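You operate a simulated robot arm through the tools that you are given. There is no shell and no other tool.

The job below is to be done with a simulated robot arm. You get a single attempt, and the scene is never put back.

Task
Put things in order on the near end of the wooden bench. At the end: the black stop block from the near end of the wooden bench stands where the white plug stood; the white plug stands where the gold brass stand stood; the green bracket pattern from the near end of the wooden bench is on the drip tray; the gold brass stand from the near end of the wooden bench stands where the green bracket pattern stood; whatever was shut is shut again. Leave all else as you found it, and nothing knocked over.
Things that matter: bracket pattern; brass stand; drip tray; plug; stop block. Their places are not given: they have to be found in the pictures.

It is judged by the outcome, as a careful person would: the job done as asked, and still so three seconds after it is handed in. It fails if anything else is knocked over, pushed out of place, dropped, spilled or broken.

Robot
A 6-joint arm with a two-finger parallel gripper, fixed in place. Base frame: the origin is at the foot of the arm, x ahead of it, y to its left, z up; the work surface is at about z = 0. Units: mm, degrees, N and s.
With the tool pointing down near the work surface it reaches from about 120 to 500 mm from the base axis. Its first joint turns from -72.0 to 72.0 degrees. Payload 0.65 kg.
The TCP is the grasp point between the finger pads, 25 mm short of the fingertips. In the tool frame z runs along the fingers and y along their closing line. The gripper opens to 76 mm. The fingers are 18 mm wide and 10 mm thick; the gripper's body (36 by 78 mm) begins 45 mm behind the TCP.
Orientation is that of the tool frame in the base frame, as [roll, pitch, yaw] about the fixed x, y, z axes, in that order (R = Rz(yaw) Ry(pitch) Rx(roll)). With the fingers straight down and closing along the base's y, the tool's x points along the base's -x, its y along +y and its z along -z.

Tools
- The arm moves only by the tool nudge_tool. Its arguments are lists of equal length, an entry for each row: "offset": the shift along the tool's x, y, z in units of 50 mm (1.0 is 50 mm), a list of three; "rot": the turn, a rotation vector about the tool's x, y, z in units of 6 degrees (1.0 is 6 degrees), a list of three; "gripper": the closure, from 0 (fully open) to 1 (shut). In form: {"offset": [[x, y, z], ...], "rot": [[wx, wy, wz], ...], "gripper": [gripper, ...]}. A call has 1 to 20 rows; each row shifts and turns the commanded pose from where the row before left it, along the tool's axes as they then stand. A call with a number of a shift or a turn outside -1 to 1 is refused whole. Rows are played at 5 a second. More than 50 mm and 8.6 degrees between two rows, or a gripper value outside its range, and nothing of the call is played. Where a pose cannot be reached the arm comes as near as it can. A force on the tool above 40 N (or 10 N above the force at the start of the call, whichever is more), or a blocked arm, ends the call early, and 0.2 s more pass. The fingers move at their own pace (about 108 mm/s each) and stop on an object; they squeeze with about 25 N. The grip force told is the motor's: it shows also when the fingers shut on nothing. Time passes only in rows, and 0.2 s behind the last, so rows that do not move let the fingers close. The reply holds the time, the measured pose of the TCP, the force on the tool along the base axes, the opening and the grip force, in the units named above and with some noise, with the torque about the TCP (base axes, N m) and any sound that the robot's microphone picked up.
- Cameras (640 x 400 px; columns grow to the right, rows downward): "scene" is fixed at [48.3, 261.6, 418.3]; the picture's right is [-0.85, -0.53, 0.00], its down [-0.23, 0.37, -0.90] and it looks along [0.47, -0.76, -0.44] (base axes); focal length 270 px, centre (320, 200). "wrist" rides on the gripper at [58, 11, -81] in the tool frame; the picture's right is [-0.18, 0.98, 0.00], its down [-0.75, -0.14, -0.64] and it looks along [-0.63, -0.12, 0.77] (tool axes); focal length 243 px, centre (320, 200).
- camera(camera): a new picture of that camera. It takes no simulated time.
- measure_at(camera, pixels): there is no depth. For up to 12 entries [column, row, z] of the newest picture of that camera ("zoom" is the newest enlarged one), the place [x, y] in the base frame at which the ray of that pixel passes the height z, good to about 3 mm. It takes no simulated time.
- enlarge(camera, box): a new picture of the part [left, top, right, bottom] of that camera's present view, enlarged. It takes no simulated time.
- hand_in(): hands the job in; it is judged then, once.

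Open the gripper and draw the arm clear of the work before you hand the job in, unless the task says otherwise.

The tools are called after ">>>" as a command line: name --argument value ..., lists and objects as JSON in quotes. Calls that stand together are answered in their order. nudge_tool: Moves the arm, as the interface text tells. Its arguments: {"type":"object","properties":{"offset":{"type":"array","items":{"type":"array","items":{"type":"number"}}},"rot":{"type":"array","items":{"type":"array","items":{"type":"number"}}},"gripper":{"type":"array","items":{"type":"number"}}},"required":["offset","rot","gripper"]} The other tools are called the same way: camera (camera) takes a picture; measure_at (camera, pixels) gives the place at which the rays of pixels pass given heights; enlarge (camera, box) takes an enlarged picture of a part of a camera's view; hand_in () hands the job in.

At the start:

```text
time: 0.0
ee_pos: [306.7, 21.7, 330.7]
tool_rot: [-179.9, -0.1, 180.0]
ft_force: [0.9, 0.3, 0.3]
wrist_torque: [0.0, -0.02, 0.01]
grip_width: 76.2
finger_force: 0.1
```

scene: 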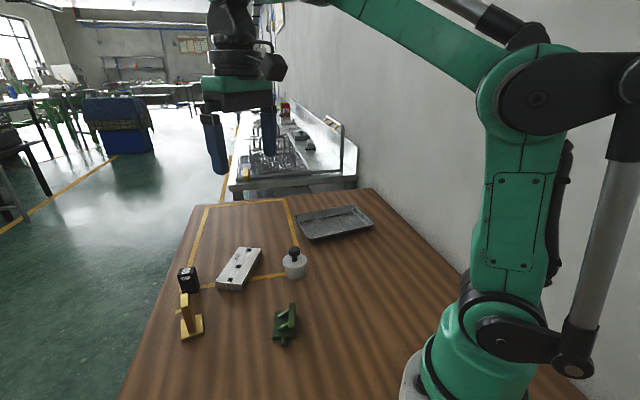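
wrist: 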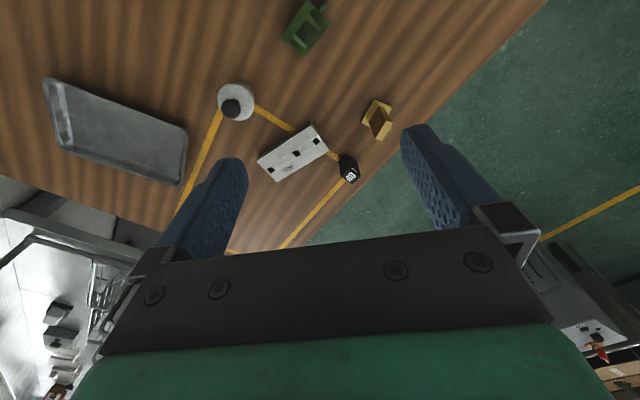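

The scene shows the black block near (188,279), the brass stand near (190,320), the green bracket near (286,325), the white plug near (294,264) and the tray near (335,222). I'll enlarge these parts to see their shapes.

>>> enlarge --camera "scene" --box '[160, 230, 320, 350]'

>>> enlarge --camera "wrist" --box '[200, 0, 420, 200]'

>>> measure_at --camera "scene" --pixels '[[189, 291, 0], [190, 338, 0], [284, 342, 0], [294, 276, 0], [335, 222, 0], [238, 268, 15], [297, 220, 0], [353, 205, 0], [374, 224, 0], [308, 242, 0]]'

```text
3.33 times, centred on (240, 290) of scene
```

zoom: 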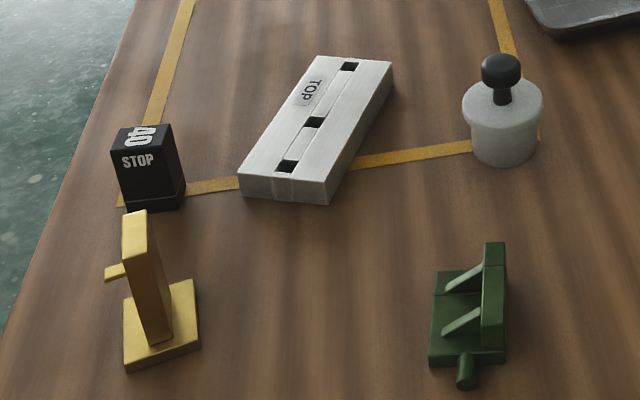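

```text
2.00 times, centred on (310, 100) of wrist
```

zoom: 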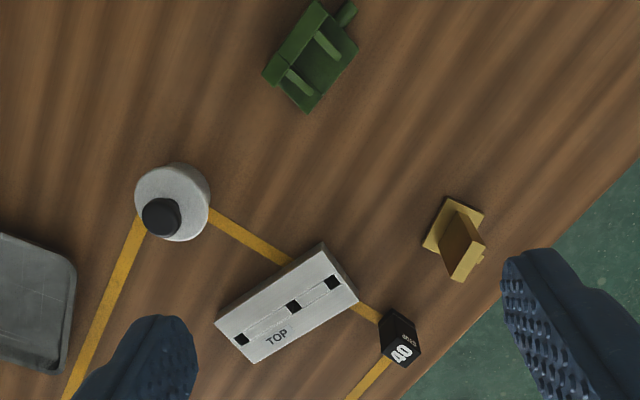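

```text
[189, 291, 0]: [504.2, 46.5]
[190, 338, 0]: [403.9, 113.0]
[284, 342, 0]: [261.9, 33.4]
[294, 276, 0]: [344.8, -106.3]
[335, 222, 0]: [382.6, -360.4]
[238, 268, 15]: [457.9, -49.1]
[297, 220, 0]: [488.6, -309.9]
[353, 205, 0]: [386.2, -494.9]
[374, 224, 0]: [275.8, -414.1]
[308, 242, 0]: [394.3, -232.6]
```

The enlarged pictures show the stand with a rectangular foot and leaning post, the green bracket with a foot, wall and a pin, and the plug as a cylinder with a black knob. Next I measure key points from the wrist view to cross-check the scene measurements.

>>> measure_at --camera "zoom" --pixels '[[485, 211, 8], [447, 196, 8], [422, 247, 8], [172, 202, 30], [310, 60, 5], [305, 112, 5], [357, 50, 5], [400, 355, 35], [379, 345, 0], [420, 345, 35], [395, 310, 0], [265, 72, 5]]'

>>> measure_at --camera "wrist" --pixels '[[45, 80, 15], [187, 130, 15], [180, 185, 0], [62, 150, 15], [235, 105, 0], [235, 108, 55], [348, 170, 0], [378, 120, 0], [303, 35, 0]]'

>>> enlarge --camera "wrist" --box '[20, 60, 220, 200]'

>>> enlarge --camera "scene" --box '[270, 180, 400, 270]'

```text
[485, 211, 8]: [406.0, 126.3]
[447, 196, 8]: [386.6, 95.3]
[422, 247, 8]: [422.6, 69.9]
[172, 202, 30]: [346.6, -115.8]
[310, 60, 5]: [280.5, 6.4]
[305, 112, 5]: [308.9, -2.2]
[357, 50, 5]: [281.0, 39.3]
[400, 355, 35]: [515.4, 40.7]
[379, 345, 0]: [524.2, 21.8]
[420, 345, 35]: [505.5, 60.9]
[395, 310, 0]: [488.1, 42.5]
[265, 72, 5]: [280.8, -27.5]
```

```text
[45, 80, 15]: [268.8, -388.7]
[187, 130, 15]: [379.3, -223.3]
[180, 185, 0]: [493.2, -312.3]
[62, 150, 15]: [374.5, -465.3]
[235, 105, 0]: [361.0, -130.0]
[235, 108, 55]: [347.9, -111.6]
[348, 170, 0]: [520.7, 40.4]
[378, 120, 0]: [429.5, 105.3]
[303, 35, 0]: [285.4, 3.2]
```

```text
2.86 times, centred on (120, 130) of wrist
```

zoom: 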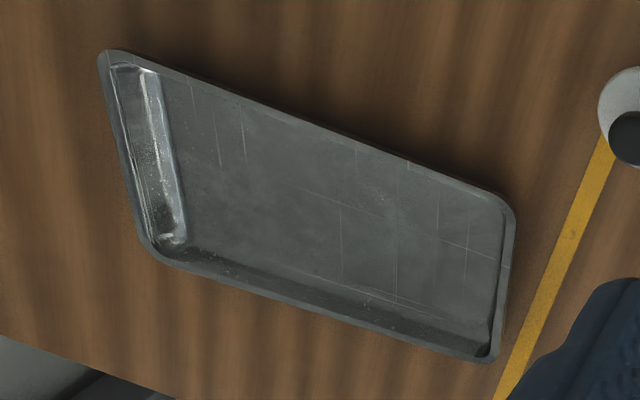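

```text
4.44 times, centred on (335, 225) of scene
```

zoom: 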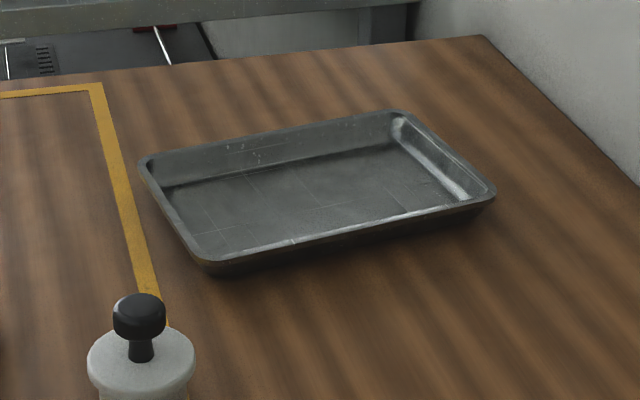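

The tray spans roughly (380,-223) to (375,-465) by its rim corners; its near part is in reach. I move lower (about z 200) to get closer wrist pictures of the block, stand and plug.

>>> nudge_tool --offset '[[0.2, 0.1, 0.65], [0.2, 0.1, 0.65], [0.2, 0.1, 0.65], [0.2, 0.1, 0.65], [0, 0, 0]]' --rot '[[0, 0, 0], [0, 0, 0], [0, 0, 0], [0, 0, 0], [0, 0, 0]]' --gripper '[0, 0, 0, 0, 0]'

>>> camera --camera "wrist"

>>> camera --camera "scene"

```text
time: 1.2
ee_pos: [267.7, 43.7, 200.9]
tool_rot: [-179.9, 0.0, -180.0]
ft_force: [-0.2, -0.6, 0.0]
wrist_torque: [-0.02, 0.03, -0.02]
grip_width: 76.1
finger_force: 0.0
```

```text
taken
```

wrist: 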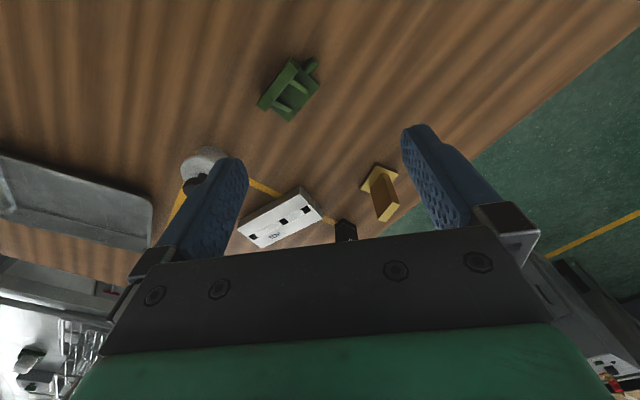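

```text
taken
```

scene: 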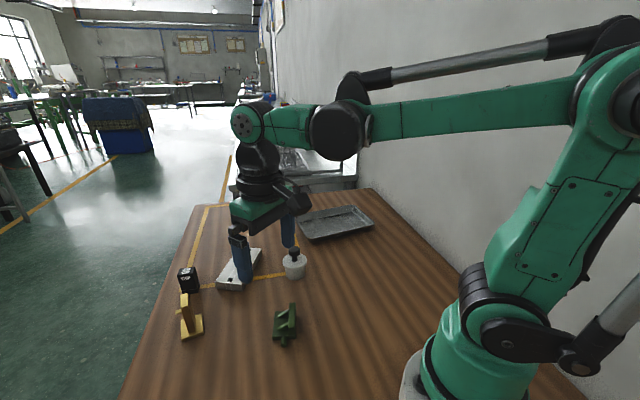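

The bracket is now at (290,88) in the wrist view, unobstructed. I enlarge it and the stand.

>>> enlarge --camera "wrist" --box '[240, 45, 340, 130]'

>>> measure_at --camera "zoom" --pixels '[[0, 0, 0]]'

>>> enlarge --camera "scene" --box '[255, 290, 315, 355]'

```text
4.71 times, centred on (290, 88) of wrist
```

zoom: 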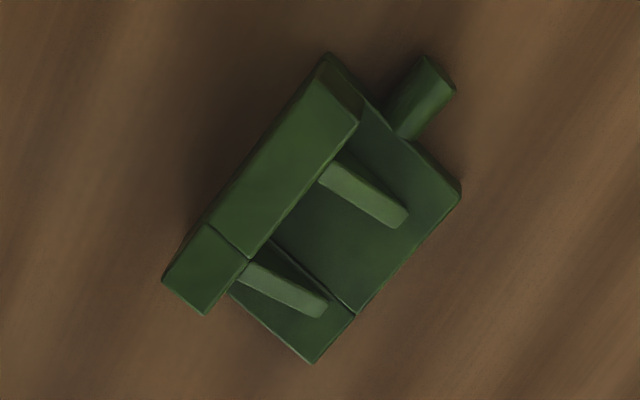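

```text
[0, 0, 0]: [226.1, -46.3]
```

```text
6.15 times, centred on (285, 322) of scene
```

zoom: 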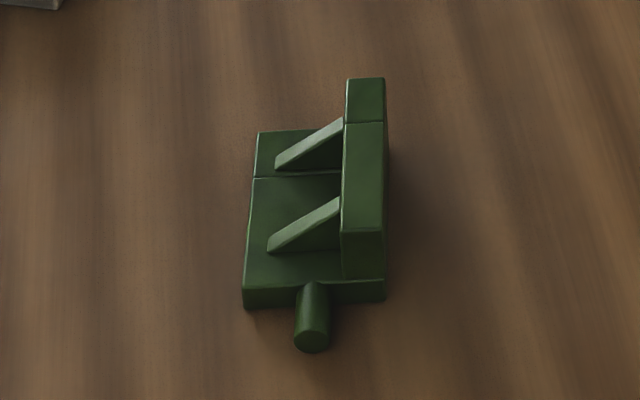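

Bracket: base plate, an upright wall on the scene-right side with two gussets, pin at the near end. I measure its outline in the scene zoom at several heights.

>>> measure_at --camera "zoom" --pixels '[[243, 308, 0], [386, 300, 0], [243, 288, 8], [258, 132, 8], [346, 80, 40], [384, 78, 40], [383, 232, 40], [341, 230, 40], [383, 232, 35], [341, 230, 35], [346, 80, 35], [313, 340, 4]]'

>>> measure_at --camera "wrist" --pixels '[[291.9, 57, 40], [298.3, 71.3, 40], [265.4, 112.5, 40], [256.5, 105, 40], [256.5, 105, 35], [291.9, 57, 35], [319.8, 85.5, 8], [288.5, 122.6, 8], [312.2, 57, 4], [298.3, 71.3, 35], [265.4, 112.5, 35]]'

```text
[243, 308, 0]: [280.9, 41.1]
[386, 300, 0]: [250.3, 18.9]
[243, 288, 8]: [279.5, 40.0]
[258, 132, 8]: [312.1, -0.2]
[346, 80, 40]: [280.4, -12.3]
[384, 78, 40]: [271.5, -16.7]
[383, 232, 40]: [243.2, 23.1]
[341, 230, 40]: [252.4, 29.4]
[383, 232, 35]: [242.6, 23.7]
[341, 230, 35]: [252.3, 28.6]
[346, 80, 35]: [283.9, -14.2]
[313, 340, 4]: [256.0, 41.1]
```

```text
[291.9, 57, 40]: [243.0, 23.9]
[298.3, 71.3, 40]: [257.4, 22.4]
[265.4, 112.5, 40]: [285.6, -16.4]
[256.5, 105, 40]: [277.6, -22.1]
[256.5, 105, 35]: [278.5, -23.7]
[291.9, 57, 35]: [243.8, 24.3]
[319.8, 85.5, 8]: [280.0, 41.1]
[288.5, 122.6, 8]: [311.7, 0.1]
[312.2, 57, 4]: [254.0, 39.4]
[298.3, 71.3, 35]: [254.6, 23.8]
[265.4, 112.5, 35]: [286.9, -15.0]
```

The bracket plate comes out about 37 x 52 mm, centred near (280,9), long axis at about -52°, ~30 mm tall. Next I move the wrist camera to see the brass stand and the stop block.

>>> nudge_tool --offset '[[-0.547, 0.407, 0.13], [-0.547, 0.407, 0.13], [-0.547, 0.407, 0.13], [0, 0, 0]]' --rot '[[0, 0, 0], [0, 0, 0], [0, 0, 0], [0, 0, 0]]' --gripper '[0, 0, 0, 0]'

>>> camera --camera "wrist"

>>> enlarge --camera "scene" --box '[165, 255, 225, 350]'

```text
time: 2.2
ee_pos: [349.5, 103.5, 180.5]
tool_rot: [179.9, 0.0, -180.0]
ft_force: [-0.8, -0.1, 0.5]
wrist_torque: [-0.01, -0.04, 0.0]
grip_width: 76.2
finger_force: 0.0
```

```text
taken
```

wrist: 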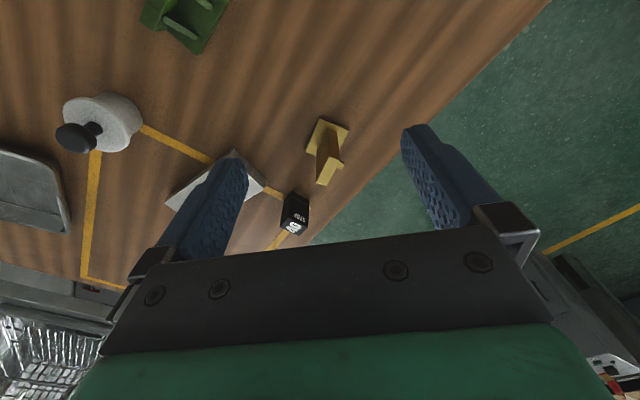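

```text
4.21 times, centred on (195, 302) of scene
```

zoom: 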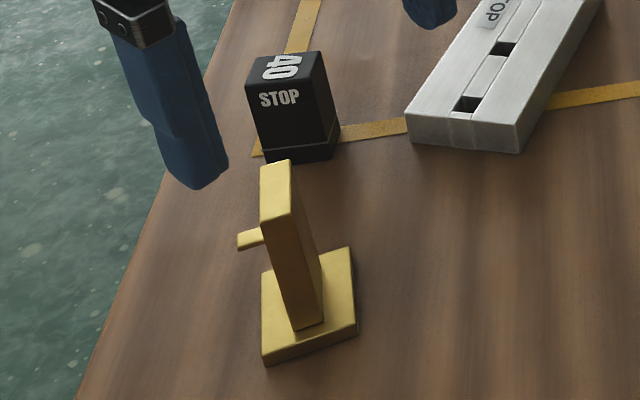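

The stand shows a square foot, upright post and a small peg at the side. I measure the scene zoom points, and enlarge the wrist view around stand (327,150) and block (294,213).

>>> measure_at --camera "zoom" --pixels '[[264, 366, 0], [358, 333, 0], [262, 350, 6], [350, 248, 6], [356, 318, 6], [262, 274, 6], [275, 163, 60], [275, 163, 70], [262, 160, 0], [331, 158, 0], [340, 130, 0], [300, 55, 35]]'

>>> enlarge --camera "wrist" --box '[265, 105, 375, 245]'

```text
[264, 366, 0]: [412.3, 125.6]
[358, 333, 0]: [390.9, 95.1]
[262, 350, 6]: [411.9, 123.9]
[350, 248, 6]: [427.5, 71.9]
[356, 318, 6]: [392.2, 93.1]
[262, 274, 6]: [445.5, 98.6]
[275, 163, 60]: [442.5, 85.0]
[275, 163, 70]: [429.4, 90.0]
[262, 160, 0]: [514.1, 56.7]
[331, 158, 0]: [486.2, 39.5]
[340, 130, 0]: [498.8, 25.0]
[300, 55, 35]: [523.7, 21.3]
```

```text
2.86 times, centred on (320, 175) of wrist
```

zoom: 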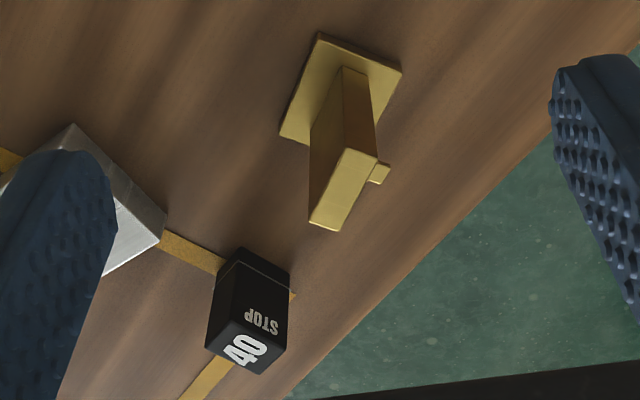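

Foot corners of the stand: about (412,125), (391,94), (427,72), (446,101), so centre near (420,98). I now measure the wrist zoom: post top corners, foot corners, and block corners.

>>> measure_at --camera "zoom" --pixels '[[318, 34, 6], [402, 67, 6], [281, 133, 6], [343, 147, 65], [378, 160, 65], [335, 232, 65], [308, 222, 65], [343, 147, 55], [335, 232, 55], [340, 68, 6], [369, 78, 6], [387, 172, 40]]'

>>> measure_at --camera "zoom" --pixels '[[237, 248, 0], [290, 272, 0], [220, 268, 0], [232, 327, 40], [285, 345, 40], [258, 375, 40], [206, 345, 40], [232, 327, 45], [285, 345, 45], [258, 375, 45], [206, 345, 45]]'

>>> measure_at --camera "wrist" --pixels '[[103, 123, 0], [113, 112, 30], [75, 137, 60]]'

```text
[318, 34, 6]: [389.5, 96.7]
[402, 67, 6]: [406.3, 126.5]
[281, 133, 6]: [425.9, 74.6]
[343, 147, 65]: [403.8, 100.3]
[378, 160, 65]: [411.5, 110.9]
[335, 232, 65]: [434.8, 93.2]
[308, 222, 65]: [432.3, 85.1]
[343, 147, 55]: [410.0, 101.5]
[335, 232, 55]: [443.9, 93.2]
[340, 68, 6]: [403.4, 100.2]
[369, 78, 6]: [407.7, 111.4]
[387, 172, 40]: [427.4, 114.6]
```

```text
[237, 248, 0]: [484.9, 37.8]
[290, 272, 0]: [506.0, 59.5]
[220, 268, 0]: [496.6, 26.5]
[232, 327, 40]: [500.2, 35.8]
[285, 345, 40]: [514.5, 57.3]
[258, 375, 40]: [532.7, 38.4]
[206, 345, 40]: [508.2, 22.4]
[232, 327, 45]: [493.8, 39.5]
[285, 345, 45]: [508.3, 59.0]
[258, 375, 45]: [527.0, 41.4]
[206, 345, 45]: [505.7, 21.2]
```

```text
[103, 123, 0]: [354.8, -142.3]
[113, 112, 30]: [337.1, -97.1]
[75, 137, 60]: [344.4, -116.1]
```

The stand: foot about 36 x 42 mm, post 13 x 30 mm, 65 mm tall, centre near (419,98), long axis at -31°, peg on the far-left side at about mid height. I move closer above the stop block for a clear look at its footprint.

>>> nudge_tool --offset '[[-0.67, -0.357, 0], [-0.67, -0.357, 0], [-0.67, -0.357, 0], [0, 0, 0]]' --rot '[[0, 0, 0], [0, 0, 0], [0, 0, 0], [0, 0, 0]]' --gripper '[0, 0, 0, 0]'

>>> camera --camera "wrist"

>>> enlarge --camera "wrist" --box '[240, 60, 400, 180]'

```text
time: 3.2
ee_pos: [449.5, 50.5, 180.8]
tool_rot: [-180.0, 0.1, -180.0]
ft_force: [0.0, 0.8, 0.0]
wrist_torque: [0.03, -0.02, -0.01]
grip_width: 75.8
finger_force: 0.0
```

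```text
taken
```

wrist: 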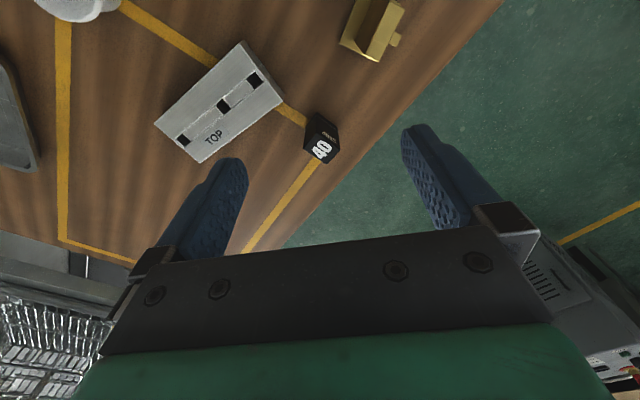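

```text
3.33 times, centred on (320, 120) of wrist
```

zoom: 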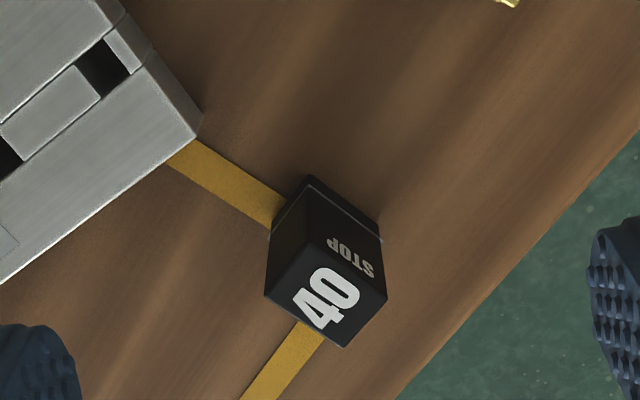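

The block is at (320,138). I enlarge it further to identify its corners.

>>> enlarge --camera "wrist" --box '[295, 105, 350, 170]'

```text
6.15 times, centred on (322, 138) of wrist
```

zoom: 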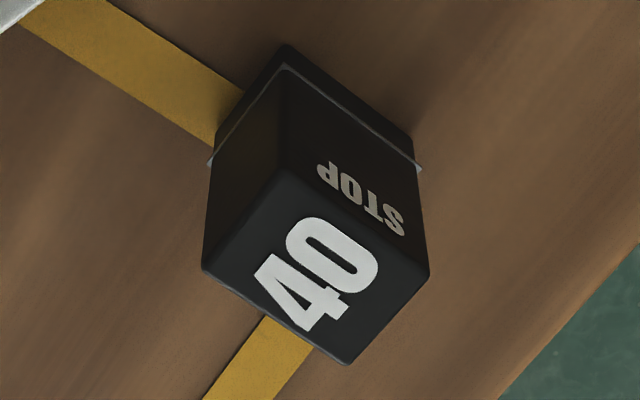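

Corners in this zoom: top (283,170), (430,270), (348,365), (202,270); bottom (288,45), (412,130), (215,125). I measure these.

>>> measure_at --camera "zoom" --pixels '[[288, 45, 0], [412, 130, 0], [215, 125, 0], [283, 170, 40], [430, 270, 40], [348, 365, 40], [202, 270, 40], [283, 170, 35], [430, 270, 35], [348, 365, 35], [202, 270, 35]]'

>>> measure_at --camera "wrist" --pixels '[[204, 162, 15], [286, 98, 15], [244, 40, 15], [153, 121, 15]]'

```text
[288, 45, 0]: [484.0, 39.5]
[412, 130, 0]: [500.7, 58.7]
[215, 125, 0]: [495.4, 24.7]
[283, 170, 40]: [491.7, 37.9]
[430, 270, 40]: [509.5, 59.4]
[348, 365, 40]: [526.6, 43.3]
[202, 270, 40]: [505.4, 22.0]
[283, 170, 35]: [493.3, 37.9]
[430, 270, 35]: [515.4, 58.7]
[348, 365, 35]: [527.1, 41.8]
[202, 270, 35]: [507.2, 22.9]
```

```text
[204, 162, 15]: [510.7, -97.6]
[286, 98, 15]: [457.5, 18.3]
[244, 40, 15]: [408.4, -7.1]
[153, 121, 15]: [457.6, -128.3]
```

The block is about 26 x 21 mm, tall ~50 mm, centre near (500,41), axes at about 48°/-42°. I now move over to see the plug and the tray's near end.

>>> nudge_tool --offset '[[0.64, -0.6, 0], [0.64, -0.6, 0], [0.64, -0.6, 0], [0.64, -0.6, 0], [0.64, -0.6, 0], [0, 0, 0]]' --rot '[[0, 0, 0], [0, 0, 0], [0, 0, 0], [0, 0, 0], [0, 0, 0], [0, 0, 0]]' --gripper '[0, 0, 0, 0, 0, 0]'

>>> camera --camera "wrist"

>>> camera --camera "scene"

```text
time: 4.6
ee_pos: [288.8, -97.5, 180.8]
tool_rot: [180.0, 0.0, -180.0]
ft_force: [0.1, 0.4, 0.6]
wrist_torque: [0.05, 0.01, -0.01]
grip_width: 76.0
finger_force: 0.0
```

```text
taken
```

wrist: 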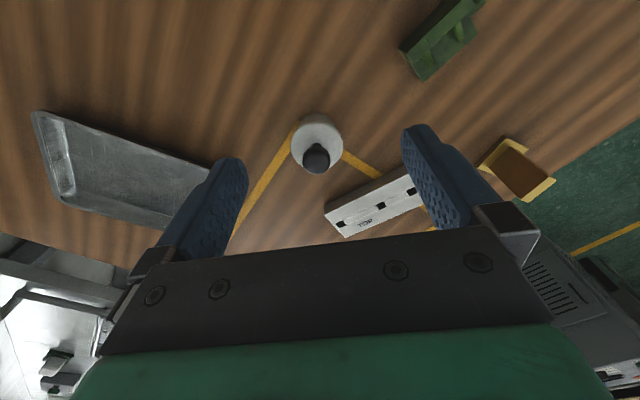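

```text
taken
```

scene: 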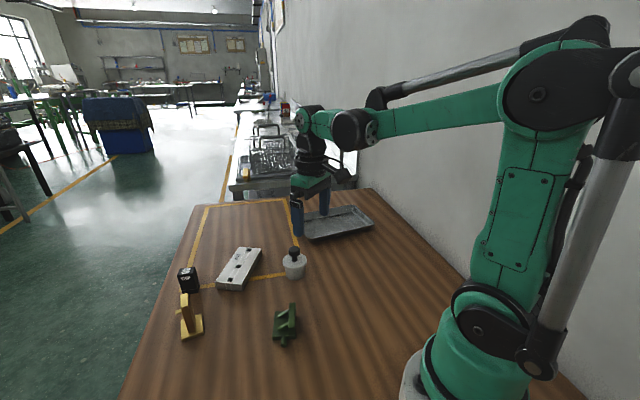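

The plug is at (317,143) in the wrist view, clear of the fingers. I enlarge it in both cameras, and the block in the scene.

>>> enlarge --camera "wrist" --box '[270, 95, 370, 190]'

>>> measure_at --camera "zoom" --pixels '[[320, 200, 0]]'

>>> enlarge --camera "scene" --box '[265, 235, 325, 290]'

```text
4.21 times, centred on (320, 142) of wrist
```

zoom: 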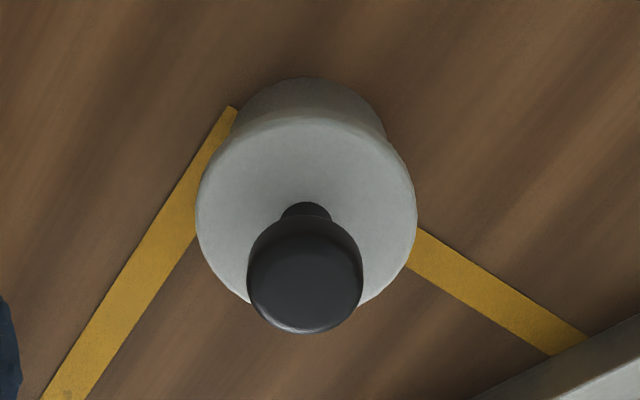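

```text
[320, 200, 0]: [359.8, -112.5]
```

```text
7.27 times, centred on (295, 262) of scene
```

zoom: 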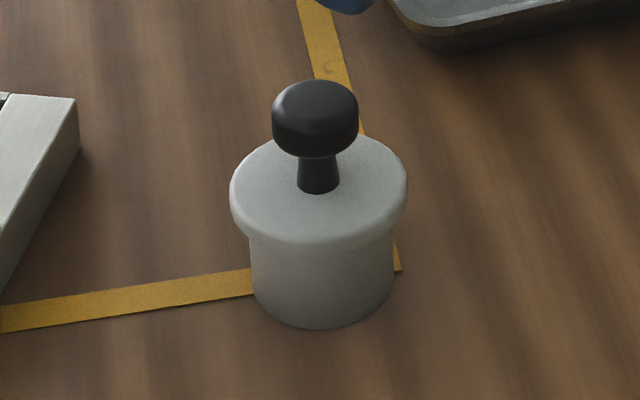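

The plug has a flange of about 54 mm, a lower body of about 44 mm and a knob of about 26 mm. I measure its points in the scene zoom, then in the wrist picture.

>>> measure_at --camera "zoom" --pixels '[[322, 329, 0], [250, 290, 0], [395, 285, 0], [318, 190, 40], [318, 190, 35], [315, 115, 60], [315, 115, 65], [318, 243, 30], [230, 190, 35], [407, 188, 35]]'

>>> measure_at --camera "wrist" --pixels '[[317.6, 112.8, 0], [290.3, 147, 35], [343, 147, 35], [316, 144, 35], [316, 144, 40], [316, 160.5, 60], [316, 160.5, 65]]'

>>> enlarge --camera "scene" --box '[170, 255, 215, 300]'

```text
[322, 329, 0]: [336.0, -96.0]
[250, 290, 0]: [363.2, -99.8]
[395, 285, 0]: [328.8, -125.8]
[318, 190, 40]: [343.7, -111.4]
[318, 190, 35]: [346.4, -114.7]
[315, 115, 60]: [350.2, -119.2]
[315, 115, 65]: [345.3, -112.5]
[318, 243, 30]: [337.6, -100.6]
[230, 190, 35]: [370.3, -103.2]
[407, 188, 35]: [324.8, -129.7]
```

```text
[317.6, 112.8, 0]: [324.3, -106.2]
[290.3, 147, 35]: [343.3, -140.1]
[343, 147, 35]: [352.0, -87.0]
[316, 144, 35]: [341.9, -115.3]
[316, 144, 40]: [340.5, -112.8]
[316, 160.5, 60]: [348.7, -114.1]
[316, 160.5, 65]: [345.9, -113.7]
```

```text
8.89 times, centred on (192, 278) of scene
```

zoom: 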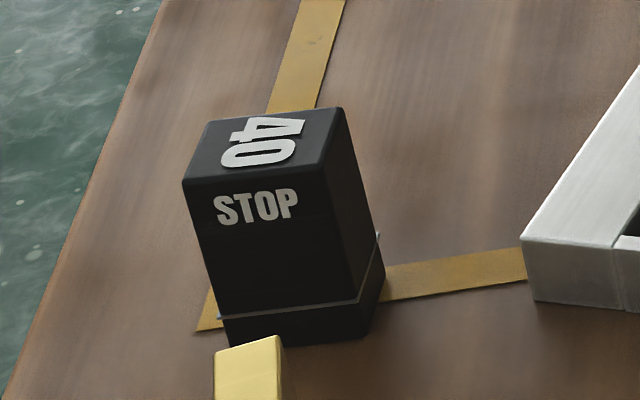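

Plug axis is near (346,-113), flange top at ~36 mm, knob centre at ~63 mm. I measure the block's corners in this scene zoom to settle its height and centre.

>>> measure_at --camera "zoom" --pixels '[[228, 346, 0], [365, 336, 0], [385, 287, 0], [184, 182, 45], [207, 120, 45], [342, 108, 45], [322, 172, 45], [184, 182, 50], [342, 108, 50], [322, 172, 50], [184, 182, 40], [342, 108, 40]]'

>>> measure_at --camera "wrist" --pixels '[[34, 113, 20], [200, 165, 20], [65, 205, 20], [62, 193, 0], [76, 125, 2]]'

>>> enlarge --camera "wrist" --box '[10, 90, 250, 250]'

```text
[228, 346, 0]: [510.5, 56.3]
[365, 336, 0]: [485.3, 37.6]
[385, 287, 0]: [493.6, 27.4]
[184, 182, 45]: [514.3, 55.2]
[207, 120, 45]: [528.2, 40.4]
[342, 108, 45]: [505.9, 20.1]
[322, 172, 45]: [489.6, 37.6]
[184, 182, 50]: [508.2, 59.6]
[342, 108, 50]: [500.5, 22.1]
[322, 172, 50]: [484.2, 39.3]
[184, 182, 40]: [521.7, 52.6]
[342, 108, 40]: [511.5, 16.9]
```

```text
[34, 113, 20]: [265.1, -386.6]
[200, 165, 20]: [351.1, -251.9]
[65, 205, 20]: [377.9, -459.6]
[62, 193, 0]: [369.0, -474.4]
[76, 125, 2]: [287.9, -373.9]
```

```text
2.50 times, centred on (130, 170) of wrist
```

zoom: 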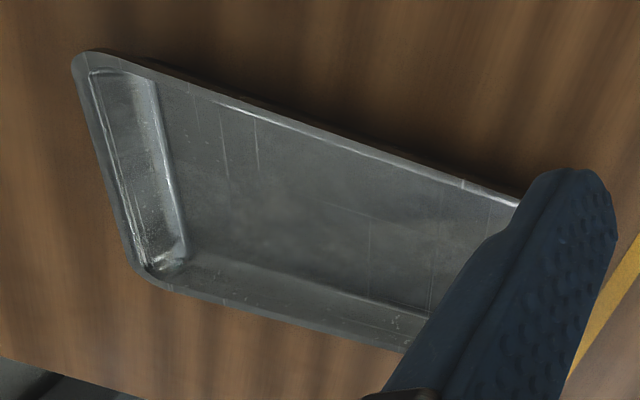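

Block height is ~49 mm, centre about (501.5,41.5). Now I measure the tray's floor and rim corners in the wrist zoom.

>>> measure_at --camera "zoom" --pixels '[[75, 58, 20], [140, 278, 20], [135, 270, 20], [152, 76, 3], [186, 255, 3], [215, 100, 3], [430, 308, 3], [462, 183, 3], [460, 178, 20], [300, 335, 20]]'

>>> enlarge --camera "scene" --box '[290, 195, 380, 250]'

```text
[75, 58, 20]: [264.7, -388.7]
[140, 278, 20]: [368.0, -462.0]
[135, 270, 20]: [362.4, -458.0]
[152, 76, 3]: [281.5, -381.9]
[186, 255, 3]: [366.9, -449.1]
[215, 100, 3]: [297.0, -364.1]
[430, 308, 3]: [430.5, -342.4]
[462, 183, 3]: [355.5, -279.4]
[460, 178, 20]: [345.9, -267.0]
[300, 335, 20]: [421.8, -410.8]
```

```text
7.11 times, centred on (335, 222) of scene
```

zoom: 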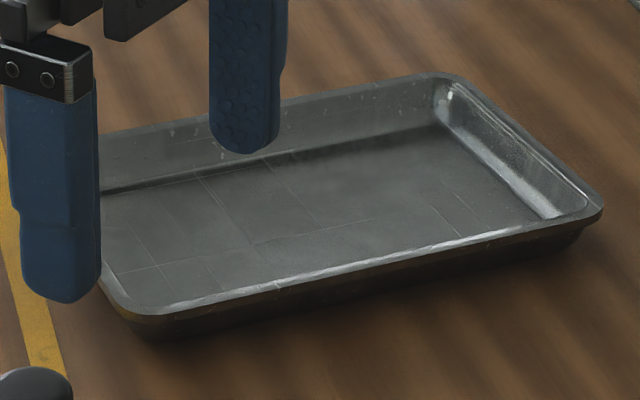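

Tray rim is ~20 mm high with its floor in reach near (372,-325). I start with the bracket: go above (280.8,9.3) at z 110 and turn the tool to yaw 127° so the fingers close across its width.

>>> nudge_tool --offset '[[0.04, 0.534, 0.354], [0.04, 0.534, 0.354], [0.04, 0.534, 0.354], [0.04, 0.534, 0.354], [0, 0, 0], [0, 0, 0], [0, 0, 0], [0, 0, 0], [0, 0, 0], [0, 0, 0], [0, 0, 0], [0, 0, 0], [0, 0, 0], [0, 0, 0]]' --rot '[[0, 0, 0], [0, 0, 0], [0, 0, 0], [0, 0, 0], [0, 0, 0.9815], [0, 0, 0.9815], [0, 0, 0.9815], [0, 0, 0.9815], [0, 0, 0.9815], [0, 0, 0.9815], [0, 0, 0.9815], [0, 0, 0.9815], [0, 0, 0.9815], [0, 0, 0]]' --gripper '[0, 0, 0, 0, 0, 0, 0, 0, 0, 0, 0, 0, 0, 0]'

>>> camera --camera "wrist"

>>> camera --camera "scene"

```text
time: 7.6
ee_pos: [281.4, 9.0, 109.4]
tool_rot: [180.0, 0.0, 126.9]
ft_force: [-0.1, 0.5, 0.0]
wrist_torque: [0.02, -0.02, 0.01]
grip_width: 76.4
finger_force: 0.1
```

```text
taken
```

wrist: 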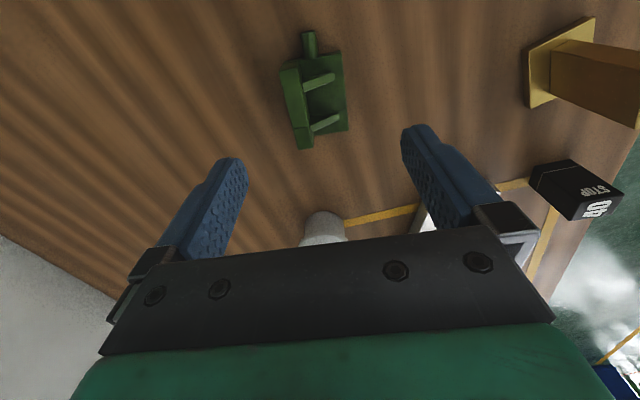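

```text
taken
```

scene: 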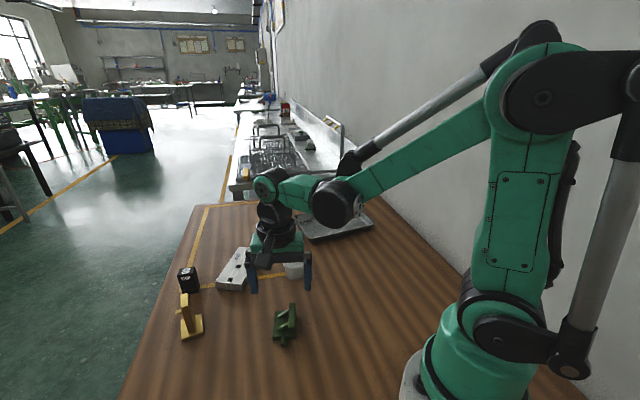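

The plate's edges appear at (342,53) and (348,130), just where a centred bracket should appear, so the alignment is right. I descend to z ≈ 29.

>>> nudge_tool --offset '[[0, 0, 0.5], [0, 0, 0.5], [0, 0, 0.3], [0, 0, 0.2], [0, 0, 0.1], [0, 0, 0]]' --rot '[[0, 0, 0], [0, 0, 0], [0, 0, 0], [0, 0, 0], [0, 0, 0], [0, 0, 0]]' --gripper '[0, 0, 0, 0, 0, 0]'

>>> camera --camera "wrist"

>>> enlarge --camera "scene" --box '[240, 270, 340, 360]'

```text
time: 9.0
ee_pos: [281.8, 6.3, 29.8]
tool_rot: [179.9, 0.0, 127.0]
ft_force: [-0.1, 0.1, -0.5]
wrist_torque: [0.01, 0.02, 0.0]
grip_width: 76.1
finger_force: 0.0
```

```text
taken
```

wrist: 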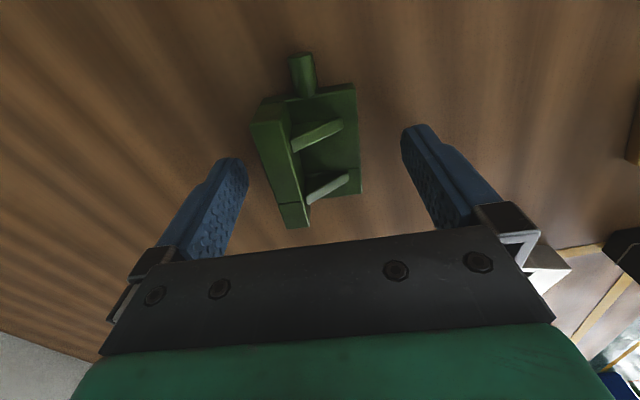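

```text
4.44 times, centred on (290, 315) of scene
```

zoom: 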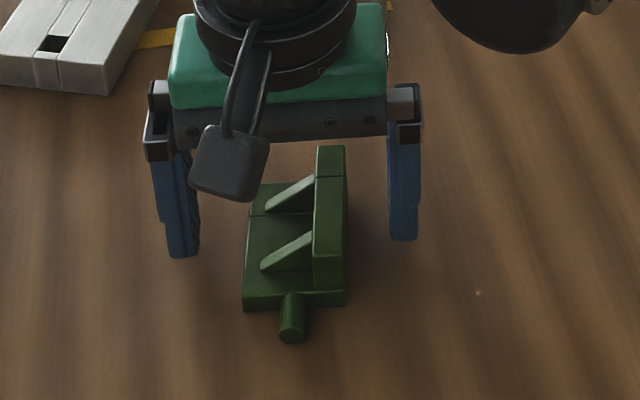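

The tool drifted about 3 mm along y on the way down (now 281.8, 6.3, 29.8); the bracket sits between the fingers. I correct this, lower to about z 27.5 and close.

>>> nudge_tool --offset '[[0.06, 0.02, 0.02], [0, 0, 0.025], [0, 0, 0], [0, 0, 0], [0, 0, 0], [0, 0, 0], [0, 0, 0]]' --rot '[[0, 0, 0], [0, 0, 0], [0, 0, 0], [0, 0, 0], [0, 0, 0], [0, 0, 0], [0, 0, 0]]' --gripper '[0, 0, 0.3, 0.6, 0.6, 0.6, 0.6]'

>>> camera --camera "wrist"

```text
time: 10.6
ee_pos: [281.4, 10.4, 27.9]
tool_rot: [-179.9, -0.1, 127.0]
ft_force: [0.0, 0.1, 1.1]
wrist_torque: [-0.03, -0.03, 0.01]
grip_width: 39.1
finger_force: 25.1
```

```text
taken
```

wrist: 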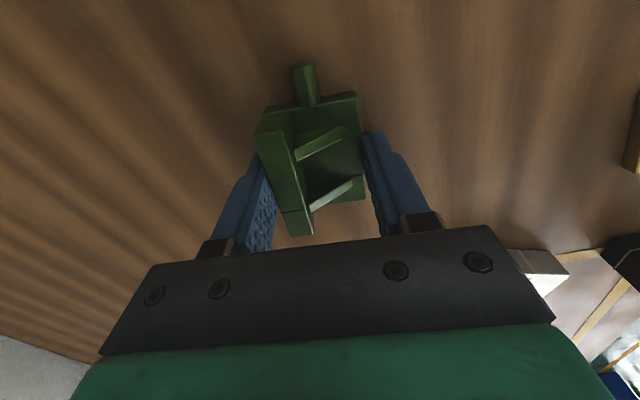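

The grip holds at 39.1 mm with 25 N. I lift slowly and check that the bracket comes along level.

>>> nudge_tool --offset '[[0, 0, -0.1], [0, 0, -0.2], [0, 0, -0.4], [0, 0, -0.5], [0, 0, -0.5], [0, 0, 0]]' --rot '[[0, 0, 0], [0, 0, 0], [0, 0, 0], [0, 0, 0], [0, 0, 0], [0, 0, 0]]' --gripper '[0.65, 0.65, 0.65, 0.65, 0.65, 0.65]'

>>> camera --camera "wrist"

>>> enlarge --camera "scene" --box '[230, 220, 350, 340]'

```text
time: 12.0
ee_pos: [280.5, 9.7, 111.8]
tool_rot: [180.0, -0.1, 126.9]
ft_force: [0.8, 0.0, -1.0]
wrist_torque: [-0.03, -0.01, 0.0]
grip_width: 39.2
finger_force: 24.9
```

```text
taken
```

wrist: 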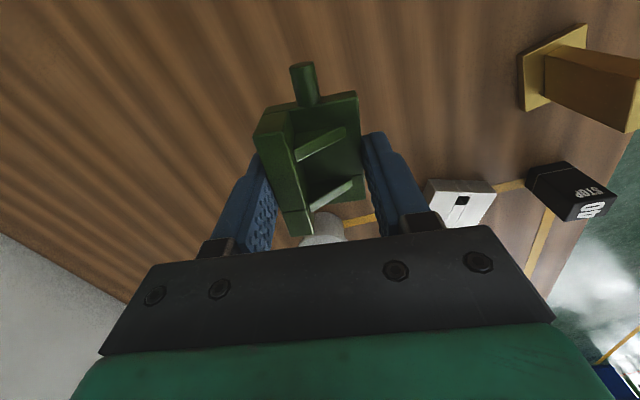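

```text
3.33 times, centred on (290, 280) of scene
```

zoom: 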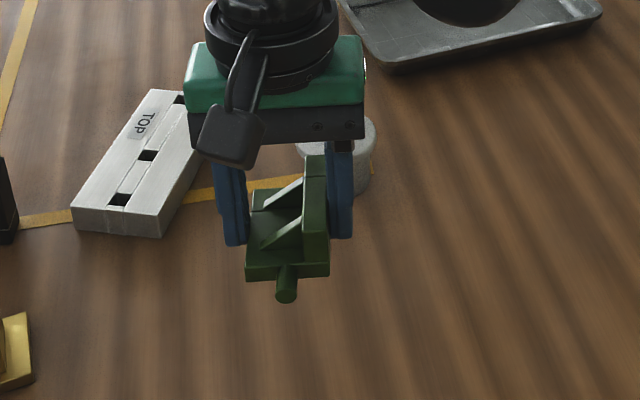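

The bracket is held level, weight about 1 N. I raise 30 mm more and carry it over to hover above the tray near (371,-322).

>>> nudge_tool --offset '[[0, 0, -0.2], [0, 0, -0.2], [0, 0, -0.2], [-0.639, -0.2548, 0], [-0.639, -0.2548, 0], [-0.639, -0.2548, 0], [-0.639, -0.2548, 0], [-0.639, -0.2548, 0], [-0.639, -0.2548, 0], [-0.639, -0.2548, 0], [-0.639, -0.2548, 0], [-0.639, -0.2548, 0], [-0.639, -0.2548, 0], [0, 0, 0]]' --rot '[[0, 0, 0], [0, 0, 0], [0, 0, 0], [0, 0, 0], [0, 0, 0], [0, 0, 0], [0, 0, 0], [0, 0, 0], [0, 0, 0], [0, 0, 0], [0, 0, 0], [0, 0, 0], [0, 0, 0], [0, 0, 0]]' --gripper '[0.65, 0.65, 0.65, 0.65, 0.65, 0.65, 0.65, 0.65, 0.65, 0.65, 0.65, 0.65, 0.65, 0.65]'

>>> camera --camera "wrist"

>>> camera --camera "scene"

```text
time: 15.0
ee_pos: [364.3, -316.8, 140.9]
tool_rot: [179.9, 0.0, 126.9]
ft_force: [-0.1, 0.4, -0.5]
wrist_torque: [-0.01, 0.02, 0.01]
grip_width: 38.8
finger_force: 25.0
out of reach, approached as far as the arm can: row 13
```

```text
taken
```

wrist: 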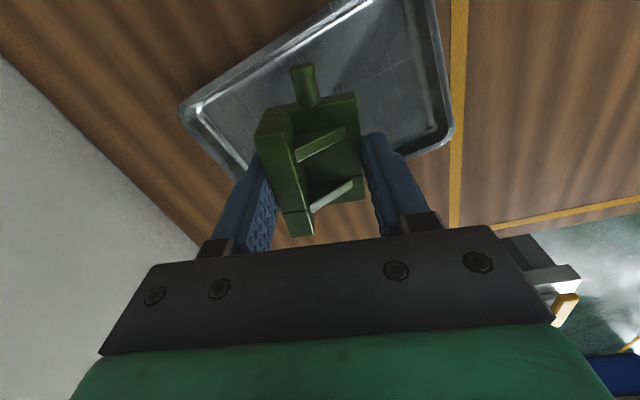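

```text
taken
```

scene: 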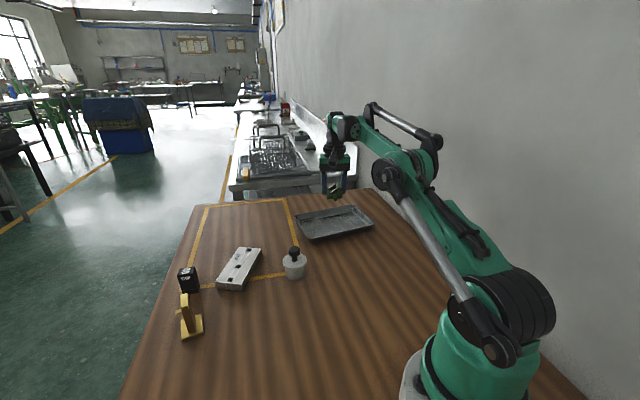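

The arm stopped at (364,-317,141), the reach limit at this height; the bracket is over the tray. I turn the tool so the bracket's long axis runs along the tray's long side (yaw ≈ 55°), then lower to where reach is larger.

>>> nudge_tool --offset '[[0, 0, 0.2], [0, 0, 0.2], [0, 0, 0.2], [0, 0, 0.2], [0, 0, 0], [0, 0, 0], [0, 0, 0], [0, 0, 0], [0, 0, 0], [0, 0, 0], [0, 0, 0], [0, 0, 0], [0, 0, 0]]' --rot '[[0, 0, 1], [0, 0, 1], [0, 0, 1], [0, 0, 1], [0, 0, 1], [0, 0, 1], [0, 0, 1], [0, 0, 1], [0, 0, 1], [0, 0, 1], [0, 0, 1], [0, 0, 1], [0, 0, 0]]' --gripper '[0.65, 0.65, 0.65, 0.65, 0.65, 0.65, 0.65, 0.65, 0.65, 0.65, 0.65, 0.65, 0.65]'

>>> camera --camera "wrist"

>>> enlarge --camera "scene" --box '[280, 130, 400, 260]'

```text
time: 17.8
ee_pos: [365.3, -316.5, 100.4]
tool_rot: [180.0, 0.1, 54.9]
ft_force: [-0.5, -0.6, 0.1]
wrist_torque: [0.03, 0.03, 0.0]
grip_width: 38.9
finger_force: 24.6
```

```text
taken
```

wrist: 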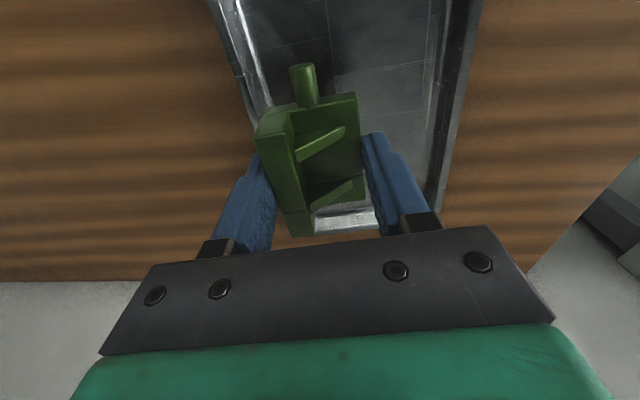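

```text
3.08 times, centred on (340, 195) of scene
```

zoom: 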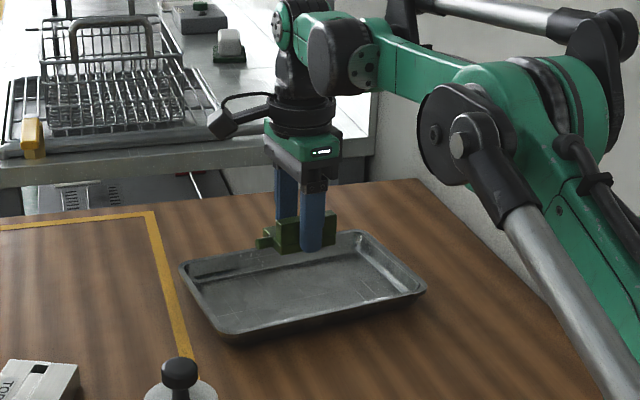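

The bracket axis is now aligned with the tray. I measure the tray rim lines in this wrist picture to place the tool in the tray frame.

>>> measure_at --camera "wrist" --pixels '[[208, 0, 20], [248, 120, 20], [484, 0, 20], [441, 195, 20], [238, 0, 3], [268, 105, 3], [448, 0, 3], [425, 150, 3], [345, 215, 3], [345, 232, 20]]'

```text
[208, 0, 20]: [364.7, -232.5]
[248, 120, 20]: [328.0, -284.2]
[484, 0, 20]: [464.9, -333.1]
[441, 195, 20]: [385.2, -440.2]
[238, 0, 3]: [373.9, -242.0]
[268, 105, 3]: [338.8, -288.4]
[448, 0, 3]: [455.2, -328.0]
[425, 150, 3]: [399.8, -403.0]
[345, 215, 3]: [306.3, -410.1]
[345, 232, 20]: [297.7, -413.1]
```

In the tray frame, the floor spans about 12–129 mm across and the bracket is at 50, so it will fit. I shift 4 mm inward and lower to about z 45.

>>> nudge_tool --offset '[[0, 0.08, 0.3], [0, 0, 0.4], [0, 0, 0.3], [0, 0, 0.1], [0, 0, 0]]' --rot '[[0, 0, 0], [0, 0, 0], [0, 0, 0], [0, 0, 0], [0, 0, 0]]' --gripper '[0.65, 0.65, 0.65, 0.65, 0.65]'

>>> camera --camera "wrist"

>>> enlarge --camera "scene" --box '[280, 170, 400, 260]'

```text
time: 19.0
ee_pos: [367.6, -317.7, 46.3]
tool_rot: [-180.0, 0.0, 55.0]
ft_force: [0.4, 0.0, -0.7]
wrist_torque: [0.0, -0.03, 0.0]
grip_width: 38.9
finger_force: 24.5
```

```text
taken
```

wrist: 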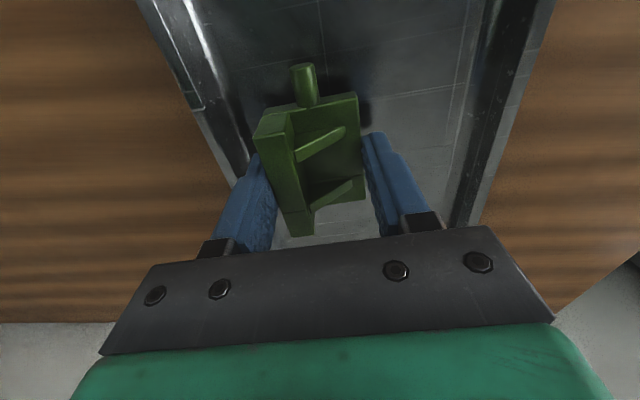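

```text
4.44 times, centred on (340, 215) of scene
```

zoom: 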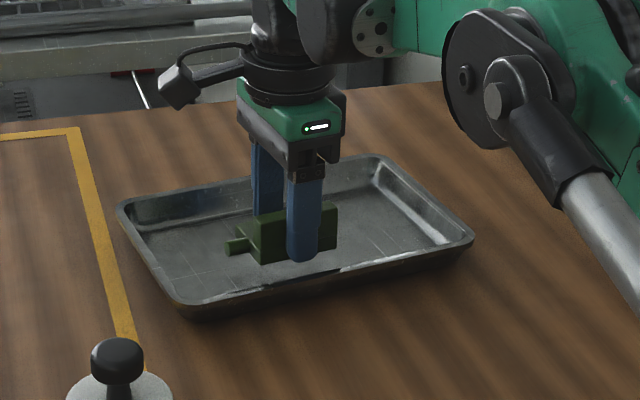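

The bracket is within the tray walls, about 15 mm above the floor. I lower in small steps towards contact.

>>> nudge_tool --offset '[[0, 0, 0.1], [0, 0, 0.1], [0, 0, 0.06], [0, 0, 0]]' --rot '[[0, 0, 0], [0, 0, 0], [0, 0, 0], [0, 0, 0]]' --gripper '[0.65, 0.65, 0.65, 0.65]'

```text
time: 20.0
ee_pos: [368.4, -317.7, 33.4]
tool_rot: [180.0, -0.1, 54.9]
ft_force: [-0.2, 0.1, -0.4]
wrist_torque: [0.02, 0.03, -0.01]
grip_width: 38.9
finger_force: 25.2
```

No contact yet at z 33.4 (force about -0.4 N). I go down in 1 mm steps.

>>> nudge_tool --offset '[[0, 0, 0.02], [0, 0, 0.02], [0, 0, 0]]' --rot '[[0, 0, 0], [0, 0, 0], [0, 0, 0]]' --gripper '[0.65, 0.65, 0.65]'

```text
time: 20.8
ee_pos: [368.9, -317.0, 31.1]
tool_rot: [-180.0, 0.0, 55.0]
ft_force: [-3.5, 2.9, 22.1]
wrist_torque: [-0.11, -0.02, 0.02]
grip_width: 39.3
finger_force: 25.6
```

Contact: 22 N at z 31.1, so the bracket rests on the tray floor. I ease up half a millimetre and open the fingers only a little.

>>> nudge_tool --offset '[[0, 0, -0.012], [0, 0, 0], [0, 0, 0], [0, 0, 0], [0, 0, 0]]' --rot '[[0, 0, 0], [0, 0, 0], [0, 0, 0], [0, 0, 0], [0, 0, 0]]' --gripper '[0.65, 0.65, 0.4, 0.4, 0.4]'

>>> camera --camera "wrist"

>>> enlarge --camera "scene" --box '[280, 170, 400, 260]'

```text
time: 22.0
ee_pos: [369.3, -317.5, 31.7]
tool_rot: [-179.9, -0.1, 55.0]
ft_force: [0.4, -0.3, 0.3]
wrist_torque: [0.03, -0.03, -0.01]
grip_width: 45.6
finger_force: 0.0
```

```text
taken
```

wrist: 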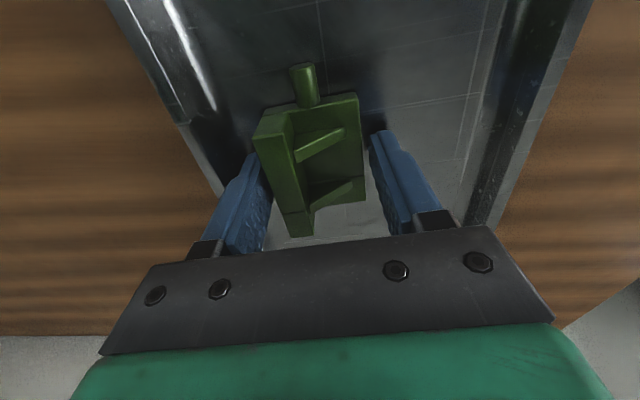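

```text
4.44 times, centred on (340, 215) of scene
```

zoom: 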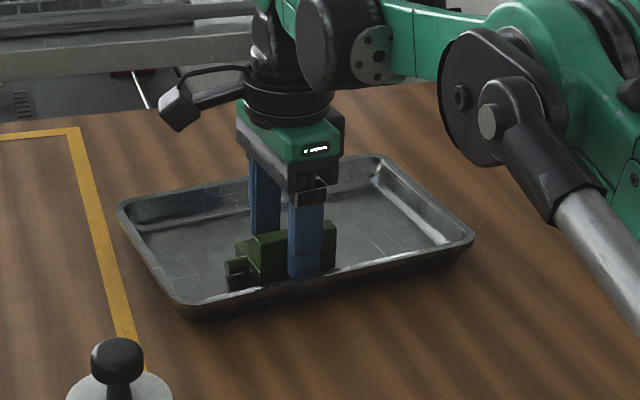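

The bracket stands on the tray floor at about (369,-317) and the fingers are free (45.6 mm). I lift straight up, then turn the tool back toward yaw 180° at height.

>>> nudge_tool --offset '[[0, 0, -0.06], [0, 0, -0.1], [0, 0, -0.3], [0, 0, -0.5], [0, 0, -0.5], [0, 0, -0.3], [0.3, 0.3, 0], [0, 0, 0], [0, 0, 0], [0, 0, 0], [0, 0, 0], [0, 0, 0], [0, 0, 0], [0, 0, 0], [0, 0, 0], [0, 0, 0], [0, 0, 0], [0, 0, 0], [0, 0, 0]]' --rot '[[0, 0, 0], [0, 0, 0], [0, 0, 0], [0, 0, 0], [0, 0, 0], [0, 0, 0], [0, 0, 0], [0, 0, -1], [0, 0, -1], [0, 0, -1], [0, 0, -1], [0, 0, -1], [0, 0, -1], [0, 0, -1], [0, 0, -1], [0, 0, -1], [0, 0, -1], [0, 0, -1], [0, 0, -1]]' --gripper '[0.4, 0.4, 0.4, 0.4, 0.3, 0.2, 0, 0, 0, 0, 0, 0, 0, 0, 0, 0, 0, 0, 0]'

>>> enlarge --camera "scene" --box '[280, 170, 400, 260]'

>>> camera --camera "wrist"

```text
time: 26.0
ee_pos: [384.3, -309.3, 117.0]
tool_rot: [-179.9, -0.1, 127.0]
ft_force: [0.4, -0.1, -0.6]
wrist_torque: [0.0, 0.01, 0.0]
grip_width: 76.1
finger_force: 0.2
out of reach, approached as far as the arm can: row 7
```

```text
4.44 times, centred on (340, 215) of scene
```

zoom: 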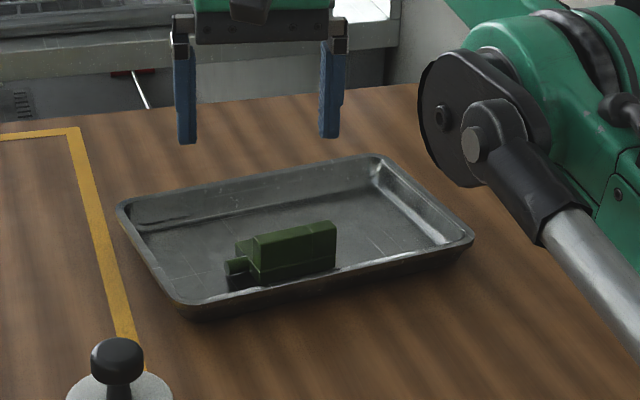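

```text
taken
```

wrist: 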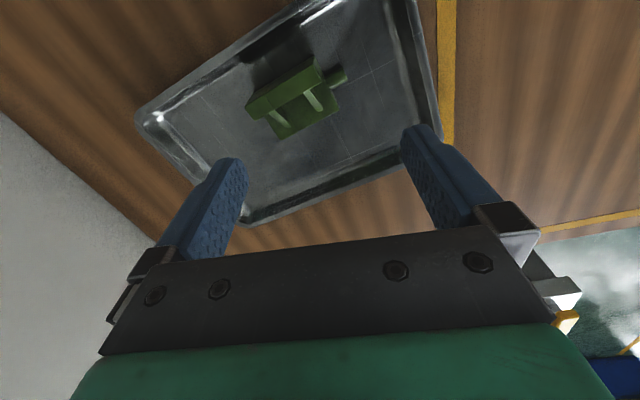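

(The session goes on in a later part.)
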